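You operate a simulated robot arm through the tools that you are given. There is no shell and no other tool. Be economical: measure what you need, move in short steps, check, and stop when the job is done.

You are at the controls of a simulated robot arm. One attempt, no reset.

JOB
Put the flow plug labelled "15" from the top of the gauge bench on top of the filter element there and the flow plug marked "60" on the yellow dye tray there.
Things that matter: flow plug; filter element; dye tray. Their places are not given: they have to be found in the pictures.

It is judged by the outcome, as a careful person would: the job done as asked, and still so three seconds after it is handed in. It fails if anything else is knocked over, pushed out of place, dropped, spilled or broken.

ROBOT AND FRAMES
A 7-joint arm with a two-finger parallel gripper, fixed in place. Base frame: the origin is at the foot of the arm, x ahead of it, y to its left, z up; the work surface is at about z = 0. Lengths are in m, angles in rad, forces in N, time in s.
With the tool pointing down near the work surface it reaches from about 0.24 to 0.62 m from the base axis. Its first joint turns from -1.152 to 1.152 rad. Payload 2.6 kg.
Tool frame: the origin (TCP) lies between the finger pads and is the grasp point; the fingertips stand 0.03 m ahead of it; z points along the fingers, y is the line along which they close. The gripper opens to 0.094 m. The fingers are 0.028 m wide and 0.01 m thick; the gripper's body (0.05 by 0.096 m) begins 0.055 m behind the TCP.
Orientation is that of the tool frame in the base frame, as a unit quaternion [x, y, z, w]. With the fingers straight down and closing along the base's y, the tool's x points along the base's -x, its y along +y and its z along -z.

CONTROLS
- The arm moves only by the tool arm_command. Its argument "motion" is a list of rows, each a list of 7 numbers: the opening in per cent of the stroke, from 0 (shut) to 100 (fully open), then the shift along the tool's x, y, z in m, then the turn, a rotation vector about the tool's x, y, z in rad. In form: [[gripper, tx, ty, tz, ax, ay, az], ...]. A call has 1 to 12 rows; each row shifts and turns the commanded pose from where the row before left it, along the tool's axes as they then stand. Rows are played at 5 a second. More than 0.05 m and 0.15 rad between two rows, or a gripper value outside its range, and nothing of the call is played. A pose out of reach is approached as far as the arm can. The call stops where the force on the tool passes 40 N (or 10 N more than at its start, if that is more) or the arm is blocked; 0.2 s more then pass. The fingers move at their own pace (about 0.072 m/s each) and stop on an object; they squeeze with about 32 N. The grip force told is the motor's: it shows also when the fingers shut on nothing. Time passes only in rows, and 0.2 s behind the last, so rows that do not move let the fingers close. The reply holds the time, the measured pose of the TCP, the force on the tool along the base axes, the opening and the grip force, in the units named above and with some noise.
- Cameras (640 x 400 px; columns grow to the right, rows downward): "scene" is fixed at [0.0256, 0.4243, 0.5636]; the picture's right is [-0.86, -0.50, 0.00], its down [-0.28, 0.49, -0.83] and it looks along [0.42, -0.71, -0.56] (base axes); focal length 372 px, centre (320, 200). "wrist" rides on the gripper at [-0.037, 0, -0.058] in the tool frame; the picture's right is [0.00, -1.00, 0.00], its down [0.97, 0.00, -0.24] and it looks along [0.24, 0.00, 0.97] (tool axes); focal length 218 px, centre (320, 200).
- snapshot(camera): a new picture of that camera. The clock stands still meanwhile.
- point_at(camera, pixels): for up to 12 pixels [column, row] of the newest picture of that camera ("zoom" is the newest enlarged one), the place [x, y, z] in the base frame of the surface seen there, good to about 0.003 m. The clock stands still meanwhile.
- zoom(camera, box): a new picture of the part [left, top, right, bottom] of that camera's present view, enlarged. The clock stands still meanwhile.
- finish_job(): hands the job in; it is judged then, once.

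Keep the steps short. Do not move on a guess: measure, check each grasp and each placing, and mend mistakes. In all there are 60 turns and 22 pictures (those below and enlarged ones count). Leave the gripper open and the arm clear of the work at the hand-in unless told otherwise, and finish with a single line.

The tools are called after ">>>" by a JSON object that holds its "api" and its "payload". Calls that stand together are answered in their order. arm_command: Moves the arm, as the interface text tells. Its arguments: {"type":"object","properties":{"motion":{"type":"array","items":{"type":"array","items":{"type":"number"}}}},"required":["motion"]} The other tools are called the same way: snapshot (camera) takes a picture; point_at (camera, pixels) gives the place of the surface under pixels of a picture; zoom (camera, box) takes an enlarged picture of a part of a camera's view; finish_job () hands the job in.

At the start:

```text
t: 0.0
eef_pos: [0.3938, -0.0825, 0.2868]
tool_rot: [0.0, 1.0, 0.0, 0.0]
ft_force: [-1.7, -0.7, 0.5]
finger_gap: 0.0939
gripper_force: 0.0
```

scene: 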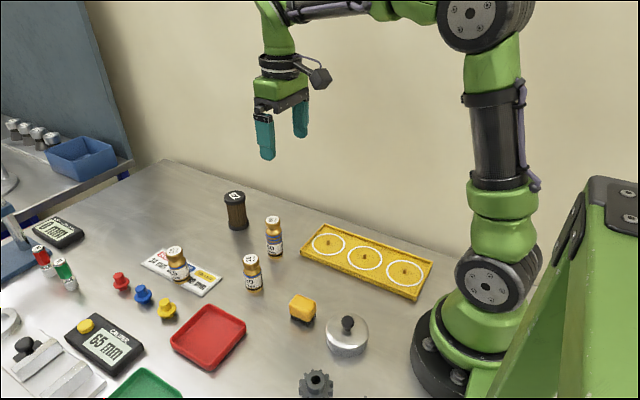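
wrist: 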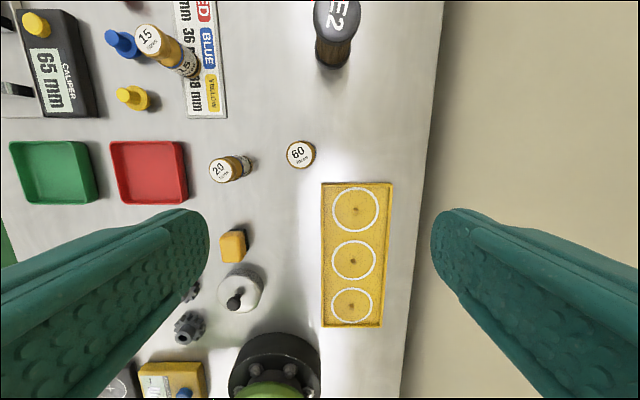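

I see bottle-like plugs with labels 15, 20 and 60, a dark cylinder marked "E2", and a yellow tray with three rings. I'll enlarge both areas to read the labels.

>>> {"api": "zoom", "payload": {"camera": "scene", "box": [130, 170, 450, 370]}}

>>> {"api": "zoom", "payload": {"camera": "wrist", "box": [80, 0, 400, 200]}}

```text
2.00 times, centred on (290, 270) of scene
```

zoom: 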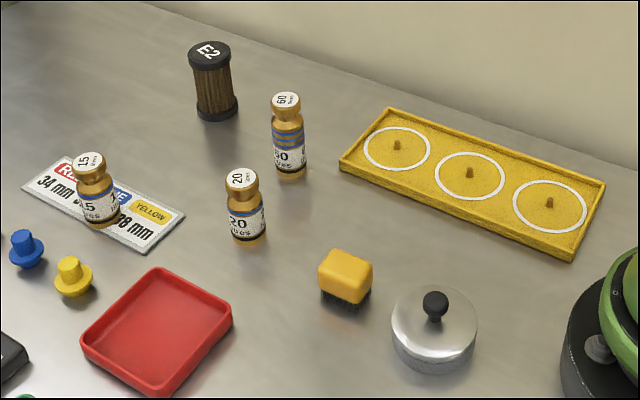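

```text
2.00 times, centred on (240, 100) of wrist
```

zoom: 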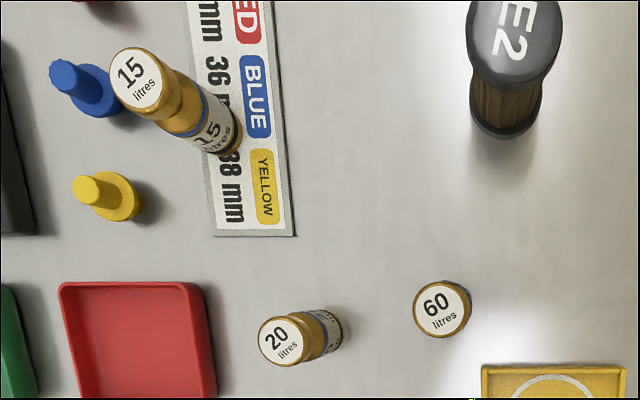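

The labels are clear. The red and green trays on the left look like dye trays, so a plain yellow one might be out of view. I'll measure the key points, then move the arm to +y for a wider look.

>>> {"api": "point_at", "payload": {"camera": "scene", "pixels": [[175, 250], [179, 279], [273, 219], [275, 255], [235, 195], [237, 226], [328, 243], [404, 271], [366, 265], [208, 335], [300, 300], [251, 258]]}}

>>> {"api": "point_at", "payload": {"camera": "wrist", "pixels": [[298, 153], [148, 40], [336, 15], [170, 380], [50, 172], [5, 255], [330, 190], [388, 188], [326, 322], [380, 322], [358, 195], [220, 170]]}}

>>> {"api": "arm_command", "payload": {"motion": [[100, 0, 0.045, 0, 0, 0, 0], [100, 0, 0.045, 0, 0, 0, 0], [100, 0, 0.045, 0, 0, 0, 0], [100, 0, 0.045, 0, 0, 0, 0], [100, 0, 0.045, 0, 0, 0, 0]]}}

>>> {"api": "snapshot", "payload": {"camera": "wrist"}}

```text
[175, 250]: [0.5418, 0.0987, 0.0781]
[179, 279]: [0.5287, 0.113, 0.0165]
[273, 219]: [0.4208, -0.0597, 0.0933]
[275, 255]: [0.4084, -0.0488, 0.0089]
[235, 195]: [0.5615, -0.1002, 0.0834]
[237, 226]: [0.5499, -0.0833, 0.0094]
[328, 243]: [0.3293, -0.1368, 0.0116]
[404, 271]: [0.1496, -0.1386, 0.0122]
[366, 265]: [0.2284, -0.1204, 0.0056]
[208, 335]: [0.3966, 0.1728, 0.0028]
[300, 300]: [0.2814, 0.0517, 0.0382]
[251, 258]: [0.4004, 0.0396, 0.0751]
```

```text
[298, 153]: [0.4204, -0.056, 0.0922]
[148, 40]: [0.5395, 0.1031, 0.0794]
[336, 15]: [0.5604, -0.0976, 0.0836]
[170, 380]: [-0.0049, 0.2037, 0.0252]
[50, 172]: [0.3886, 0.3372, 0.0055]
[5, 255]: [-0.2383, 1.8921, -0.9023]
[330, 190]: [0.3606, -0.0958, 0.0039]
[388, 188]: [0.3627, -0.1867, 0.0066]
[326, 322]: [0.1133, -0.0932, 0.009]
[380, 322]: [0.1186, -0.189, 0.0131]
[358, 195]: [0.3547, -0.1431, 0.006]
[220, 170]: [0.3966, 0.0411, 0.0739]
```

```text
t: 1.2
eef_pos: [0.3934, 0.1429, 0.2888]
tool_rot: [0.0, 1.0, 0.0, 0.0]
ft_force: [0.0, 0.1, 0.0]
finger_gap: 0.094
gripper_force: 0.0
```

```text
17 pictures are left
```

wrist: 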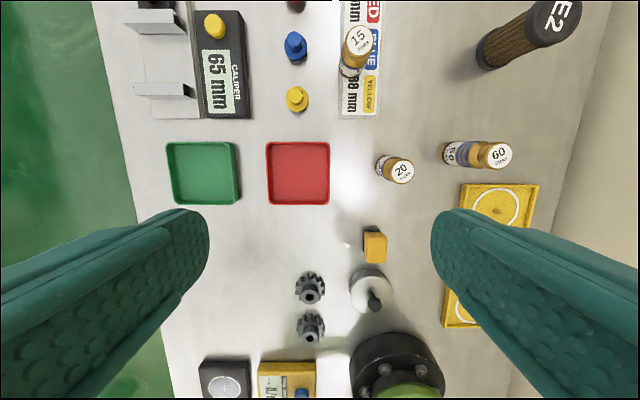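

No other yellow tray on the bench, so the ringed yellow one is the dye tray. I'll move back over it to look at its surface (the ring centres show small stubs) and at plug 60.

>>> {"api": "arm_command", "payload": {"motion": [[100, 0.01, -0.045, 0, 0, 0, 0], [100, 0.01, -0.045, 0, 0, 0, 0], [100, 0.01, -0.045, 0, 0, 0, 0], [100, 0.01, -0.045, 0, 0, 0, 0], [100, 0, -0.045, 0, 0, 0, 0], [100, 0, -0.045, 0, 0, 0, 0]]}}

>>> {"api": "zoom", "payload": {"camera": "wrist", "box": [200, 100, 440, 250]}}

>>> {"api": "zoom", "payload": {"camera": "scene", "box": [290, 210, 450, 310]}}

```text
t: 2.6
eef_pos: [0.3524, -0.1285, 0.288]
tool_rot: [-0.002, 1.0, 0.0, 0.0]
ft_force: [-1.3, 0.3, 0.8]
finger_gap: 0.0938
gripper_force: 0.1
```

```text
2.67 times, centred on (320, 175) of wrist
```

zoom: 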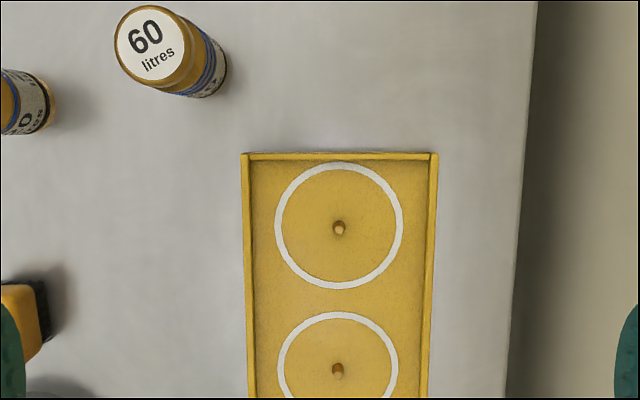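

```text
4.00 times, centred on (370, 260) of scene
```

zoom: 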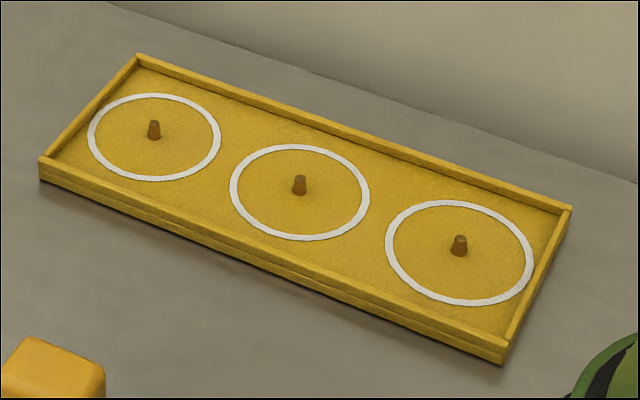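

The tray has small pegs at the ring centres, with flat floor between the rings. I'll measure the pegs, the floor midpoints and the rim in this enlarged picture, and plug 60's top in the wrist view.

>>> {"api": "point_at", "payload": {"camera": "zoom", "pixels": [[154, 124], [300, 178], [160, 150], [226, 155], [300, 205], [350, 120], [137, 57], [42, 160], [570, 210], [505, 350], [110, 185], [230, 120]]}}

>>> {"api": "arm_command", "payload": {"motion": [[60, -0.033, 0.036, 0, 0, 0, 0], [60, -0.033, 0.034, 0, 0, 0, 0], [60, 0, 0, 0, 0, 0, 0]]}}

>>> {"api": "snapshot", "payload": {"camera": "wrist"}}

```text
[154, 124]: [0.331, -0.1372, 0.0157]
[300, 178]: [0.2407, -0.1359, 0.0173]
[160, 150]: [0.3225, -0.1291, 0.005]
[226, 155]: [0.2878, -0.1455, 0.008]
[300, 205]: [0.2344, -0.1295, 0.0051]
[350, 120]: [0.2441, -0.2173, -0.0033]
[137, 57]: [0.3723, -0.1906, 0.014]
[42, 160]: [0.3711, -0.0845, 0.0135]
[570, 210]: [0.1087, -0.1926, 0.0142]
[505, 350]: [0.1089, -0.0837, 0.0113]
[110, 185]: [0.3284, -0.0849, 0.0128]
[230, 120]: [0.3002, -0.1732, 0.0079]
```

```text
t: 3.4
eef_pos: [0.4189, -0.0573, 0.2866]
tool_rot: [0.0, 1.0, 0.0, 0.0]
ft_force: [-0.2, 0.2, 0.4]
finger_gap: 0.0564
gripper_force: 0.1
```

```text
14 pictures are left
```

wrist: 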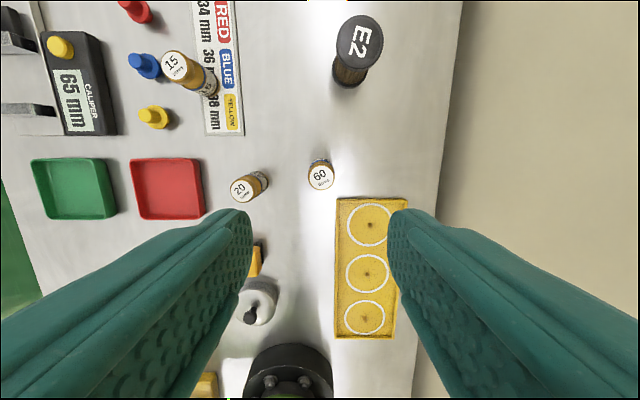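

Plug 60's cap is at about (321,177). I'll measure it and the other tops precisely.

>>> {"api": "point_at", "payload": {"camera": "wrist", "pixels": [[321, 177], [310, 177], [331, 177], [321, 167], [321, 186], [172, 65], [350, 35], [370, 35], [360, 18], [360, 55], [340, 35], [377, 40]]}}

```text
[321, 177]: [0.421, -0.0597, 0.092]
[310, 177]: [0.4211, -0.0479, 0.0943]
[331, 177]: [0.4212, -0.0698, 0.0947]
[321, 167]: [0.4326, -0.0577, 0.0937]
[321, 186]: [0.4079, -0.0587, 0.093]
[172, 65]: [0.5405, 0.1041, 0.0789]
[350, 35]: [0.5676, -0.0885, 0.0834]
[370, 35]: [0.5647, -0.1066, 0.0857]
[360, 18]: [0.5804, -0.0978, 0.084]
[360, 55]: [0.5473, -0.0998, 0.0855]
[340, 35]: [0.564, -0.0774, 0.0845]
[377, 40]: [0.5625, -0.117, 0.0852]
```

Plug 60: centre (0.420, -0.059), top at 0.093. I'll go straight down over it, stopping partway, with the gripper at 60%.

>>> {"api": "arm_command", "payload": {"motion": [[60, -0.001, -0.0015, 0.04, 0, 0, 0], [60, 0, 0, 0.04, 0, 0, 0], [60, 0, 0, 0.04, 0, 0, 0], [60, 0, 0, 0.035, 0, 0, 0], [60, 0, 0, 0.03, 0, 0, 0], [60, 0, 0, 0.03, 0, 0, 0], [60, 0, 0, 0.02, 0, 0, 0], [60, 0, 0, 0, 0, 0, 0]]}}

>>> {"api": "snapshot", "payload": {"camera": "scene"}}

```text
t: 5.2
eef_pos: [0.4209, -0.0585, 0.0532]
tool_rot: [0.0, 1.0, 0.0, 0.0]
ft_force: [0.3, -0.6, -0.3]
finger_gap: 0.0565
gripper_force: 0.2
```

```text
13 pictures are left
```

scene: 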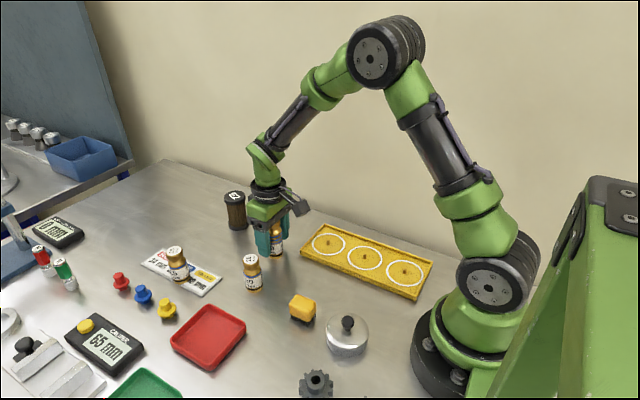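

The fingers straddle plug 60 cleanly. I'll lower 6 mm more, close, and lift a little.

>>> {"api": "arm_command", "payload": {"motion": [[60, 0, 0, 0.006, 0, 0, 0], [40, 0, 0, 0, 0, 0, 0], [15, 0, 0, 0, 0, 0, 0], [15, 0, 0, 0, 0, 0, 0], [15, 0, 0, 0, 0, 0, 0], [15, 0, 0, 0, 0, 0, 0]]}}

>>> {"api": "arm_command", "payload": {"motion": [[15, 0, 0, -0.02, 0, 0, 0], [15, 0, 0, -0.03, 0, 0, 0], [15, 0, 0, -0.03, 0, 0, 0], [15, 0, 0, 0, 0, 0, 0]]}}

```text
t: 6.6
eef_pos: [0.4208, -0.0595, 0.0459]
tool_rot: [-0.001, 1.0, 0.0, 0.0]
ft_force: [0.6, -0.9, -0.4]
finger_gap: 0.0335
gripper_force: 31.7
```

```text
t: 7.6
eef_pos: [0.4197, -0.0611, 0.1251]
tool_rot: [0.0, 1.0, 0.0, 0.0]
ft_force: [0.2, 0.4, -2.1]
finger_gap: 0.0335
gripper_force: 32.2
```

Held (gap 0.0335, grip 32 N). I'll carry it to above the flat floor between rings 1 and 2, at (0.286, -0.137).

>>> {"api": "arm_command", "payload": {"motion": [[15, 0.034, -0.019, 0, 0, 0, 0], [15, 0.034, -0.019, 0, 0, 0, 0], [15, 0.034, -0.019, 0, 0, 0, 0], [15, 0.032, -0.019, 0, 0, 0, 0], [15, 0, 0, 0.03, 0, 0, 0], [15, 0, 0, 0.025, 0, 0, 0], [15, 0, 0, 0, 0, 0, 0]]}}

>>> {"api": "snapshot", "payload": {"camera": "scene"}}

```text
t: 9.2
eef_pos: [0.285, -0.1368, 0.0718]
tool_rot: [0.001, 1.0, 0.0, 0.0]
ft_force: [0.0, -0.3, -2.0]
finger_gap: 0.0337
gripper_force: 32.0
```

```text
12 pictures are left
```

scene: 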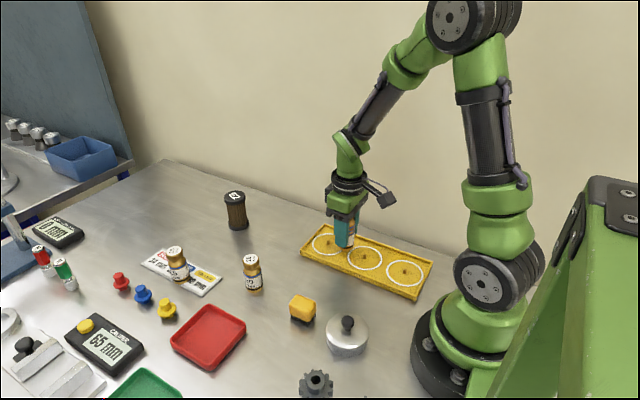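

Positioned between rings 1 and 2. I'll lower in small steps until contact is felt.

>>> {"api": "arm_command", "payload": {"motion": [[15, 0, 0, 0.008, 0, 0, 0], [15, 0, 0, 0.005, 0, 0, 0], [15, 0, 0, 0.003, 0, 0, 0], [15, 0, 0, 0.002, 0, 0, 0], [15, 0, 0, 0, 0, 0, 0]]}}

```text
t: 10.4
eef_pos: [0.2861, -0.1361, 0.0544]
tool_rot: [0.0, 1.0, 0.001, 0.001]
ft_force: [-6.0, 1.1, 17.3]
finger_gap: 0.0335
gripper_force: 31.9
```

Contact felt (17 N at z = 0.054). I'll ease up 1 mm, open slowly, then retreat.

>>> {"api": "arm_command", "payload": {"motion": [[15, 0, 0, -0.001, 0, 0, 0], [40, 0, 0, 0, 0, 0, 0], [60, 0, 0, 0, 0, 0, 0], [60, 0, 0, 0, 0, 0, 0], [60, 0, 0, -0.03, 0, 0, 0], [60, 0, 0, -0.04, 0, 0, 0], [60, 0, 0, -0.04, 0, 0, 0], [60, 0, 0, -0.04, 0, 0, 0]]}}

>>> {"api": "zoom", "payload": {"camera": "scene", "box": [210, 170, 450, 320]}}

```text
t: 12.2
eef_pos: [0.2874, -0.136, 0.2058]
tool_rot: [-0.001, 1.0, 0.0, 0.0]
ft_force: [0.3, 0.2, 0.2]
finger_gap: 0.0561
gripper_force: 0.0
```

```text
2.67 times, centred on (330, 245) of scene
```

zoom: 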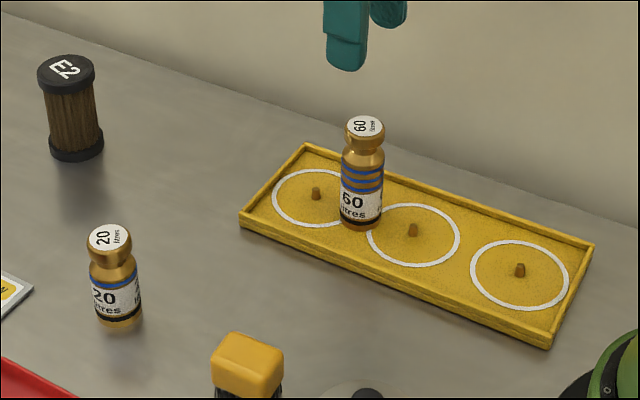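

Plug 60 stands upright on the tray. Now to plug 15 at about (0.540, 0.103), staying at z ≈ 0.21, for a closer look.

>>> {"api": "arm_command", "payload": {"motion": [[60, -0.033, 0.033, 0, 0, 0, 0], [60, -0.033, 0.033, 0, 0, 0, 0], [60, -0.033, 0.033, 0, 0, 0, 0], [60, -0.033, 0.033, 0, 0, 0, 0], [60, -0.033, 0.033, 0, 0, 0, 0], [60, -0.033, 0.033, 0, 0, 0, 0], [60, -0.033, 0.033, 0, 0, 0, 0], [60, -0.012, 0.008, 0, 0, 0, 0], [60, 0, 0, 0, 0, 0, 0]]}}

>>> {"api": "snapshot", "payload": {"camera": "wrist"}}

```text
t: 14.2
eef_pos: [0.5305, 0.1039, 0.2039]
tool_rot: [0.0, 1.0, 0.0, 0.001]
ft_force: [-0.2, 0.4, 0.3]
finger_gap: 0.0563
gripper_force: 0.0
```

```text
10 pictures are left
```

wrist: 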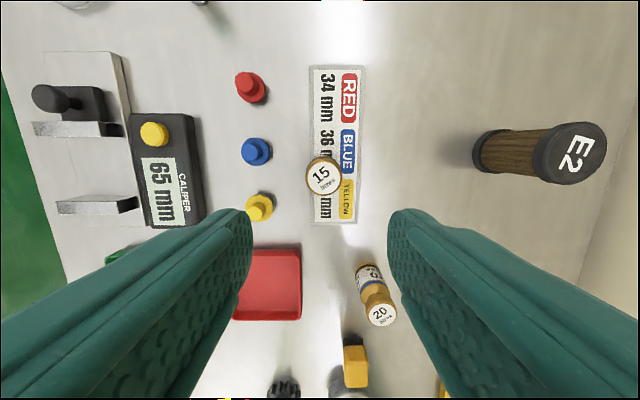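

Plug 15's cap is at about (323,176). I'll measure it and its neighbours.

>>> {"api": "point_at", "payload": {"camera": "wrist", "pixels": [[323, 176], [309, 176], [338, 176], [323, 162], [323, 191], [260, 206], [256, 152], [270, 207], [270, 152], [330, 110], [330, 215], [300, 180]]}}

```text
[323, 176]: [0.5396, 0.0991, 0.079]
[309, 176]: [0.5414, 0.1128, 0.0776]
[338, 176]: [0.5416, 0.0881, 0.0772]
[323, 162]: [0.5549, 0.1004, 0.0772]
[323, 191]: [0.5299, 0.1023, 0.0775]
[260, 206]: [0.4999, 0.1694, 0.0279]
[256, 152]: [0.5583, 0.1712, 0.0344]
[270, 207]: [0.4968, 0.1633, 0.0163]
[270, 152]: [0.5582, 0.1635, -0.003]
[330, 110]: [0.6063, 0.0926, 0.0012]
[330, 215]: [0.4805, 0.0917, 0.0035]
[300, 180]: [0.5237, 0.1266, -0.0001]
```

Plug 15: centre (0.5415, 0.1005), top 0.078; the nearest neighbour (a pin at y ≥ 0.155) is clear of the fingers. I'll descend to z ≈ 0.043.

>>> {"api": "arm_command", "payload": {"motion": [[60, -0.011, -0.003, 0, 0, 0, 0], [60, 0, 0, 0.04, 0, 0, 0], [60, 0, 0, 0.04, 0, 0, 0], [60, 0, 0, 0.03, 0, 0, 0], [60, 0, 0, 0.03, 0, 0, 0], [60, 0, 0, 0.015, 0, 0, 0], [60, 0, 0, 0.006, 0, 0, 0], [60, 0, 0, 0, 0, 0, 0]]}}

>>> {"api": "zoom", "payload": {"camera": "scene", "box": [90, 180, 290, 305]}}

```text
t: 16.0
eef_pos: [0.54, 0.0994, 0.0422]
tool_rot: [0.001, 1.0, 0.0, 0.0]
ft_force: [0.5, -0.2, 0.6]
finger_gap: 0.0563
gripper_force: 0.1
```

```text
3.20 times, centred on (190, 242) of scene
```

zoom: 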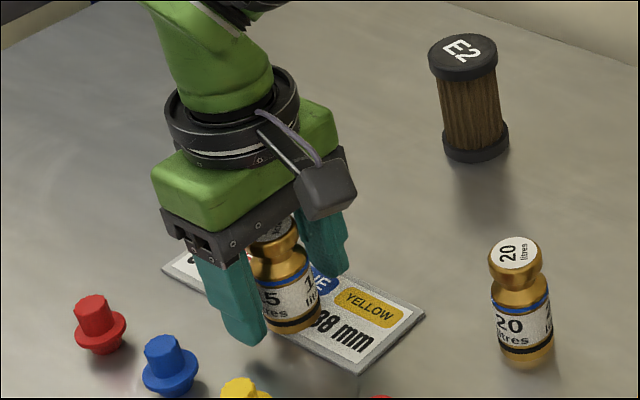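

The fingers straddle plug 15. Close and lift to about z = 0.18, above the filter.

>>> {"api": "arm_command", "payload": {"motion": [[40, 0, 0, 0, 0, 0, 0], [15, 0, 0, 0, 0, 0, 0], [15, 0, 0, 0, 0, 0, 0], [15, 0, 0, 0, 0, 0, 0], [15, 0, 0, 0, 0, 0, 0]]}}

>>> {"api": "arm_command", "payload": {"motion": [[15, 0, 0, -0.02, 0, 0, 0], [15, 0, 0, -0.04, 0, 0, 0], [15, 0, 0, -0.04, 0, 0, 0], [15, 0, 0, -0.04, 0, 0, 0], [15, 0, 0, 0, 0, 0, 0]]}}

```text
t: 17.2
eef_pos: [0.5397, 0.0989, 0.0437]
tool_rot: [0.0, 1.0, 0.0, 0.0]
ft_force: [-0.1, 0.8, -0.8]
finger_gap: 0.0332
gripper_force: 31.5
```

```text
t: 18.4
eef_pos: [0.5391, 0.1006, 0.1835]
tool_rot: [0.001, 1.0, 0.0, 0.0]
ft_force: [-0.2, -0.3, -1.1]
finger_gap: 0.0331
gripper_force: 31.5
```

Held. I'll measure the filter's top in the latest enlarged picture (top ellipse spans columns 428–497, rows 33–80).

>>> {"api": "point_at", "payload": {"camera": "zoom", "pixels": [[431, 54], [494, 52], [462, 36], [463, 68], [463, 52], [440, 42], [486, 64], [440, 65], [484, 40]]}}

>>> {"api": "arm_command", "payload": {"motion": [[15, -0.004, -0.045, 0, 0, 0, 0], [15, -0.004, -0.045, 0, 0, 0, 0], [15, -0.004, -0.03, 0, 0, 0, 0], [15, 0, 0, 0, 0, 0, 0]]}}

>>> {"api": "snapshot", "payload": {"camera": "wrist"}}

```text
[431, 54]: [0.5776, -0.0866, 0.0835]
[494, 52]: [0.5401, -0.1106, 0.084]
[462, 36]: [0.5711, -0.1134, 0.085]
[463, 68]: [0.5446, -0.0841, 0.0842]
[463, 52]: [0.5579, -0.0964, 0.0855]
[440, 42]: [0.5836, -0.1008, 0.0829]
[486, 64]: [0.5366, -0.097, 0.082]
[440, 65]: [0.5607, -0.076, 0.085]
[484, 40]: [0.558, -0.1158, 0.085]
```

```text
t: 19.4
eef_pos: [0.5518, -0.0171, 0.1841]
tool_rot: [0.0, 1.0, 0.0, 0.001]
ft_force: [0.5, -0.3, -2.0]
finger_gap: 0.0331
gripper_force: 31.8
```

```text
8 pictures are left
```

wrist: 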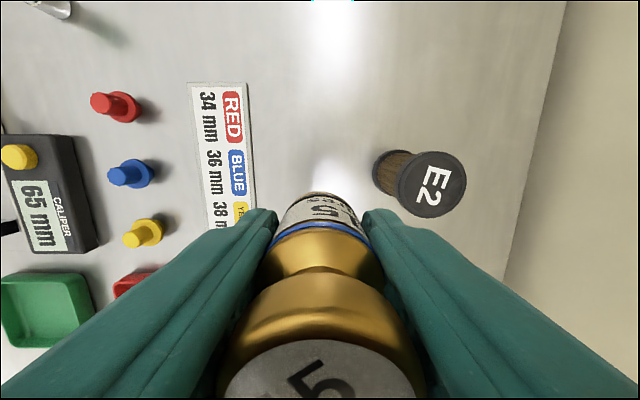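

Measuring the filter top again from this view.

>>> {"api": "point_at", "payload": {"camera": "wrist", "pixels": [[401, 184], [464, 184], [433, 153], [433, 214], [433, 184], [412, 163], [455, 206], [412, 206], [455, 163]]}}

```text
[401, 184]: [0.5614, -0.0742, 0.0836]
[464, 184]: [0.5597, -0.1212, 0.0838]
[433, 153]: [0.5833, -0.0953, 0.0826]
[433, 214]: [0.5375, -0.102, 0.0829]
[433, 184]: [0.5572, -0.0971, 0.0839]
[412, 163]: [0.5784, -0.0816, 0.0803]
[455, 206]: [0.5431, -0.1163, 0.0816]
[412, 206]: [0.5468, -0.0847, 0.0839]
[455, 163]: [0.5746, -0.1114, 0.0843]
```

The filter top is centred at (0.560, -0.098), radius 0.023, z 0.084. I'll move over it and lower to z ≈ 0.137, then check.

>>> {"api": "arm_command", "payload": {"motion": [[15, -0.004, -0.04, 0, 0, 0, 0], [15, -0.004, -0.04, 0, 0, 0, 0], [15, 0, 0, 0, 0, 0, 0], [15, 0, 0, 0, 0, 0, 0]]}}

>>> {"api": "arm_command", "payload": {"motion": [[15, 0, 0, 0.025, 0, 0, 0], [15, 0, 0, 0.02, 0, 0, 0], [15, 0, 0, 0, 0, 0, 0], [15, 0, 0, 0, 0, 0, 0]]}}

>>> {"api": "zoom", "payload": {"camera": "scene", "box": [170, 130, 330, 230]}}

```text
t: 20.4
eef_pos: [0.5592, -0.0976, 0.1823]
tool_rot: [0.0, 1.0, 0.0, -0.001]
ft_force: [-0.4, -0.3, -2.7]
finger_gap: 0.0332
gripper_force: 31.8
```

```text
t: 21.4
eef_pos: [0.5606, -0.1004, 0.1369]
tool_rot: [0.0, 1.0, 0.0, 0.0]
ft_force: [-0.1, 0.0, -3.0]
finger_gap: 0.0329
gripper_force: 32.1
```

```text
4.00 times, centred on (250, 180) of scene
```

zoom: 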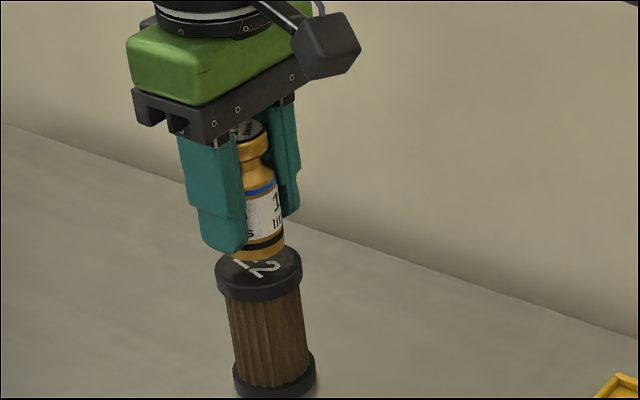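

Well aligned, roughly 1 cm above. Lowering gently.

>>> {"api": "arm_command", "payload": {"motion": [[15, 0, 0, 0.006, 0, 0, 0], [15, 0, 0, 0.003, 0, 0, 0], [15, 0, 0, 0.002, 0, 0, 0], [15, 0, 0, 0, 0, 0, 0]]}}

```text
t: 22.4
eef_pos: [0.559, -0.1002, 0.1279]
tool_rot: [0.0, 1.0, 0.0, 0.0]
ft_force: [0.0, -0.3, -2.7]
finger_gap: 0.0331
gripper_force: 31.8
```

No contact yet; continuing 1 mm at a time.

>>> {"api": "arm_command", "payload": {"motion": [[15, 0, 0, 0.001, 0, 0, 0], [15, 0, 0, 0.001, 0, 0, 0], [15, 0, 0, 0, 0, 0, 0]]}}

```text
t: 23.2
eef_pos: [0.5597, -0.0991, 0.1253]
tool_rot: [0.0, 1.0, 0.0, 0.0]
ft_force: [0.6, -0.6, -1.9]
finger_gap: 0.0331
gripper_force: 32.0
```

>>> {"api": "arm_command", "payload": {"motion": [[15, 0, 0, 0.001, 0, 0, 0], [15, 0, 0, 0.001, 0, 0, 0], [15, 0, 0, 0, 0, 0, 0]]}}

```text
t: 24.0
eef_pos: [0.5616, -0.0987, 0.1251]
tool_rot: [0.0, 1.0, 0.0, 0.0]
ft_force: [-1.7, -0.5, 5.7]
finger_gap: 0.0329
gripper_force: 31.7
```

Light contact (force now +5.7 N). Opening gently, then retreating straight up.

>>> {"api": "arm_command", "payload": {"motion": [[30, 0, 0, 0, 0, 0, 0], [45, 0, 0, 0, 0, 0, 0], [60, 0, 0, 0, 0, 0, 0], [60, 0, 0, 0, 0, 0, 0], [60, 0, 0, -0.02, 0, 0, 0], [60, 0, 0, -0.03, 0, 0, 0], [60, 0, 0, -0.04, 0, 0, 0], [60, 0, 0, -0.04, 0, 0, 0]]}}

>>> {"api": "snapshot", "payload": {"camera": "scene"}}

```text
t: 25.8
eef_pos: [0.5618, -0.1002, 0.2534]
tool_rot: [-0.001, 1.0, 0.0, 0.001]
ft_force: [0.1, 0.6, 0.2]
finger_gap: 0.0563
gripper_force: 0.0
```

```text
6 pictures are left
```

scene: 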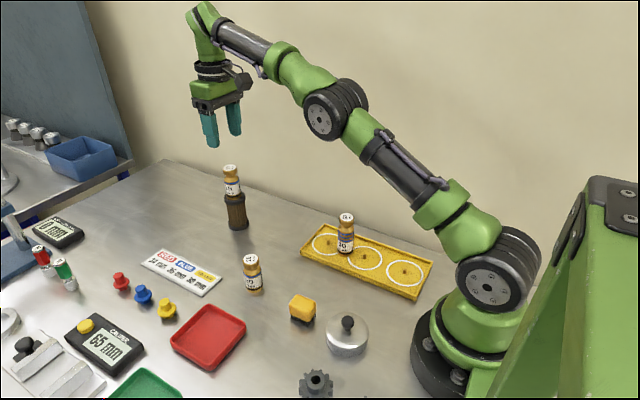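

Both plugs stand where asked and nothing else has moved. I'll raise the arm a little more, back off, open the gripper and check up close.

>>> {"api": "arm_command", "payload": {"motion": [[60, 0, 0, -0.03, 0, 0, 0], [100, 0.04, 0.02, 0, 0, 0, 0], [100, 0.04, 0.02, 0, 0, 0, 0], [100, 0.04, 0.02, 0, 0, 0, 0], [100, 0, 0, 0, 0, 0, 0], [100, 0, 0, 0, 0, 0, 0]]}}

>>> {"api": "zoom", "payload": {"camera": "scene", "box": [180, 140, 440, 302]}}

```text
t: 27.2
eef_pos: [0.4398, -0.0316, 0.2704]
tool_rot: [0.001, 1.0, 0.0, 0.0]
ft_force: [-0.4, 1.3, 0.1]
finger_gap: 0.0942
gripper_force: 0.0
out of reach, approached as far as the arm can: row 1
```

```text
2.46 times, centred on (310, 221) of scene
```

zoom: 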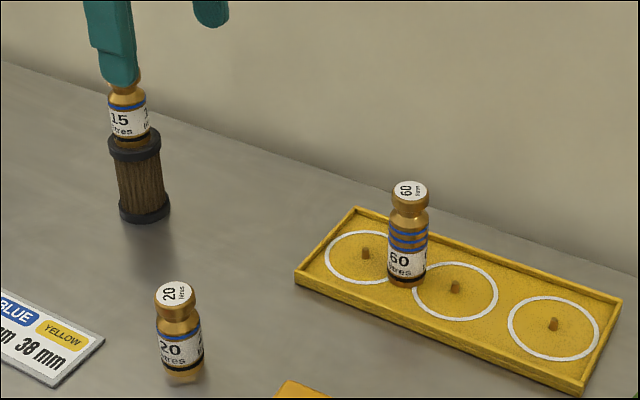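

Both plugs are upright and stable, the gripper is open and the arm is clear. Handing in.

>>> {"api": "finish_job", "payload": {}}

```text
The job is handed in.
```

Done: plug "15" stands on top of the filter element and plug "60" stands on the yellow dye tray (between the first two rings); nothing else was moved.
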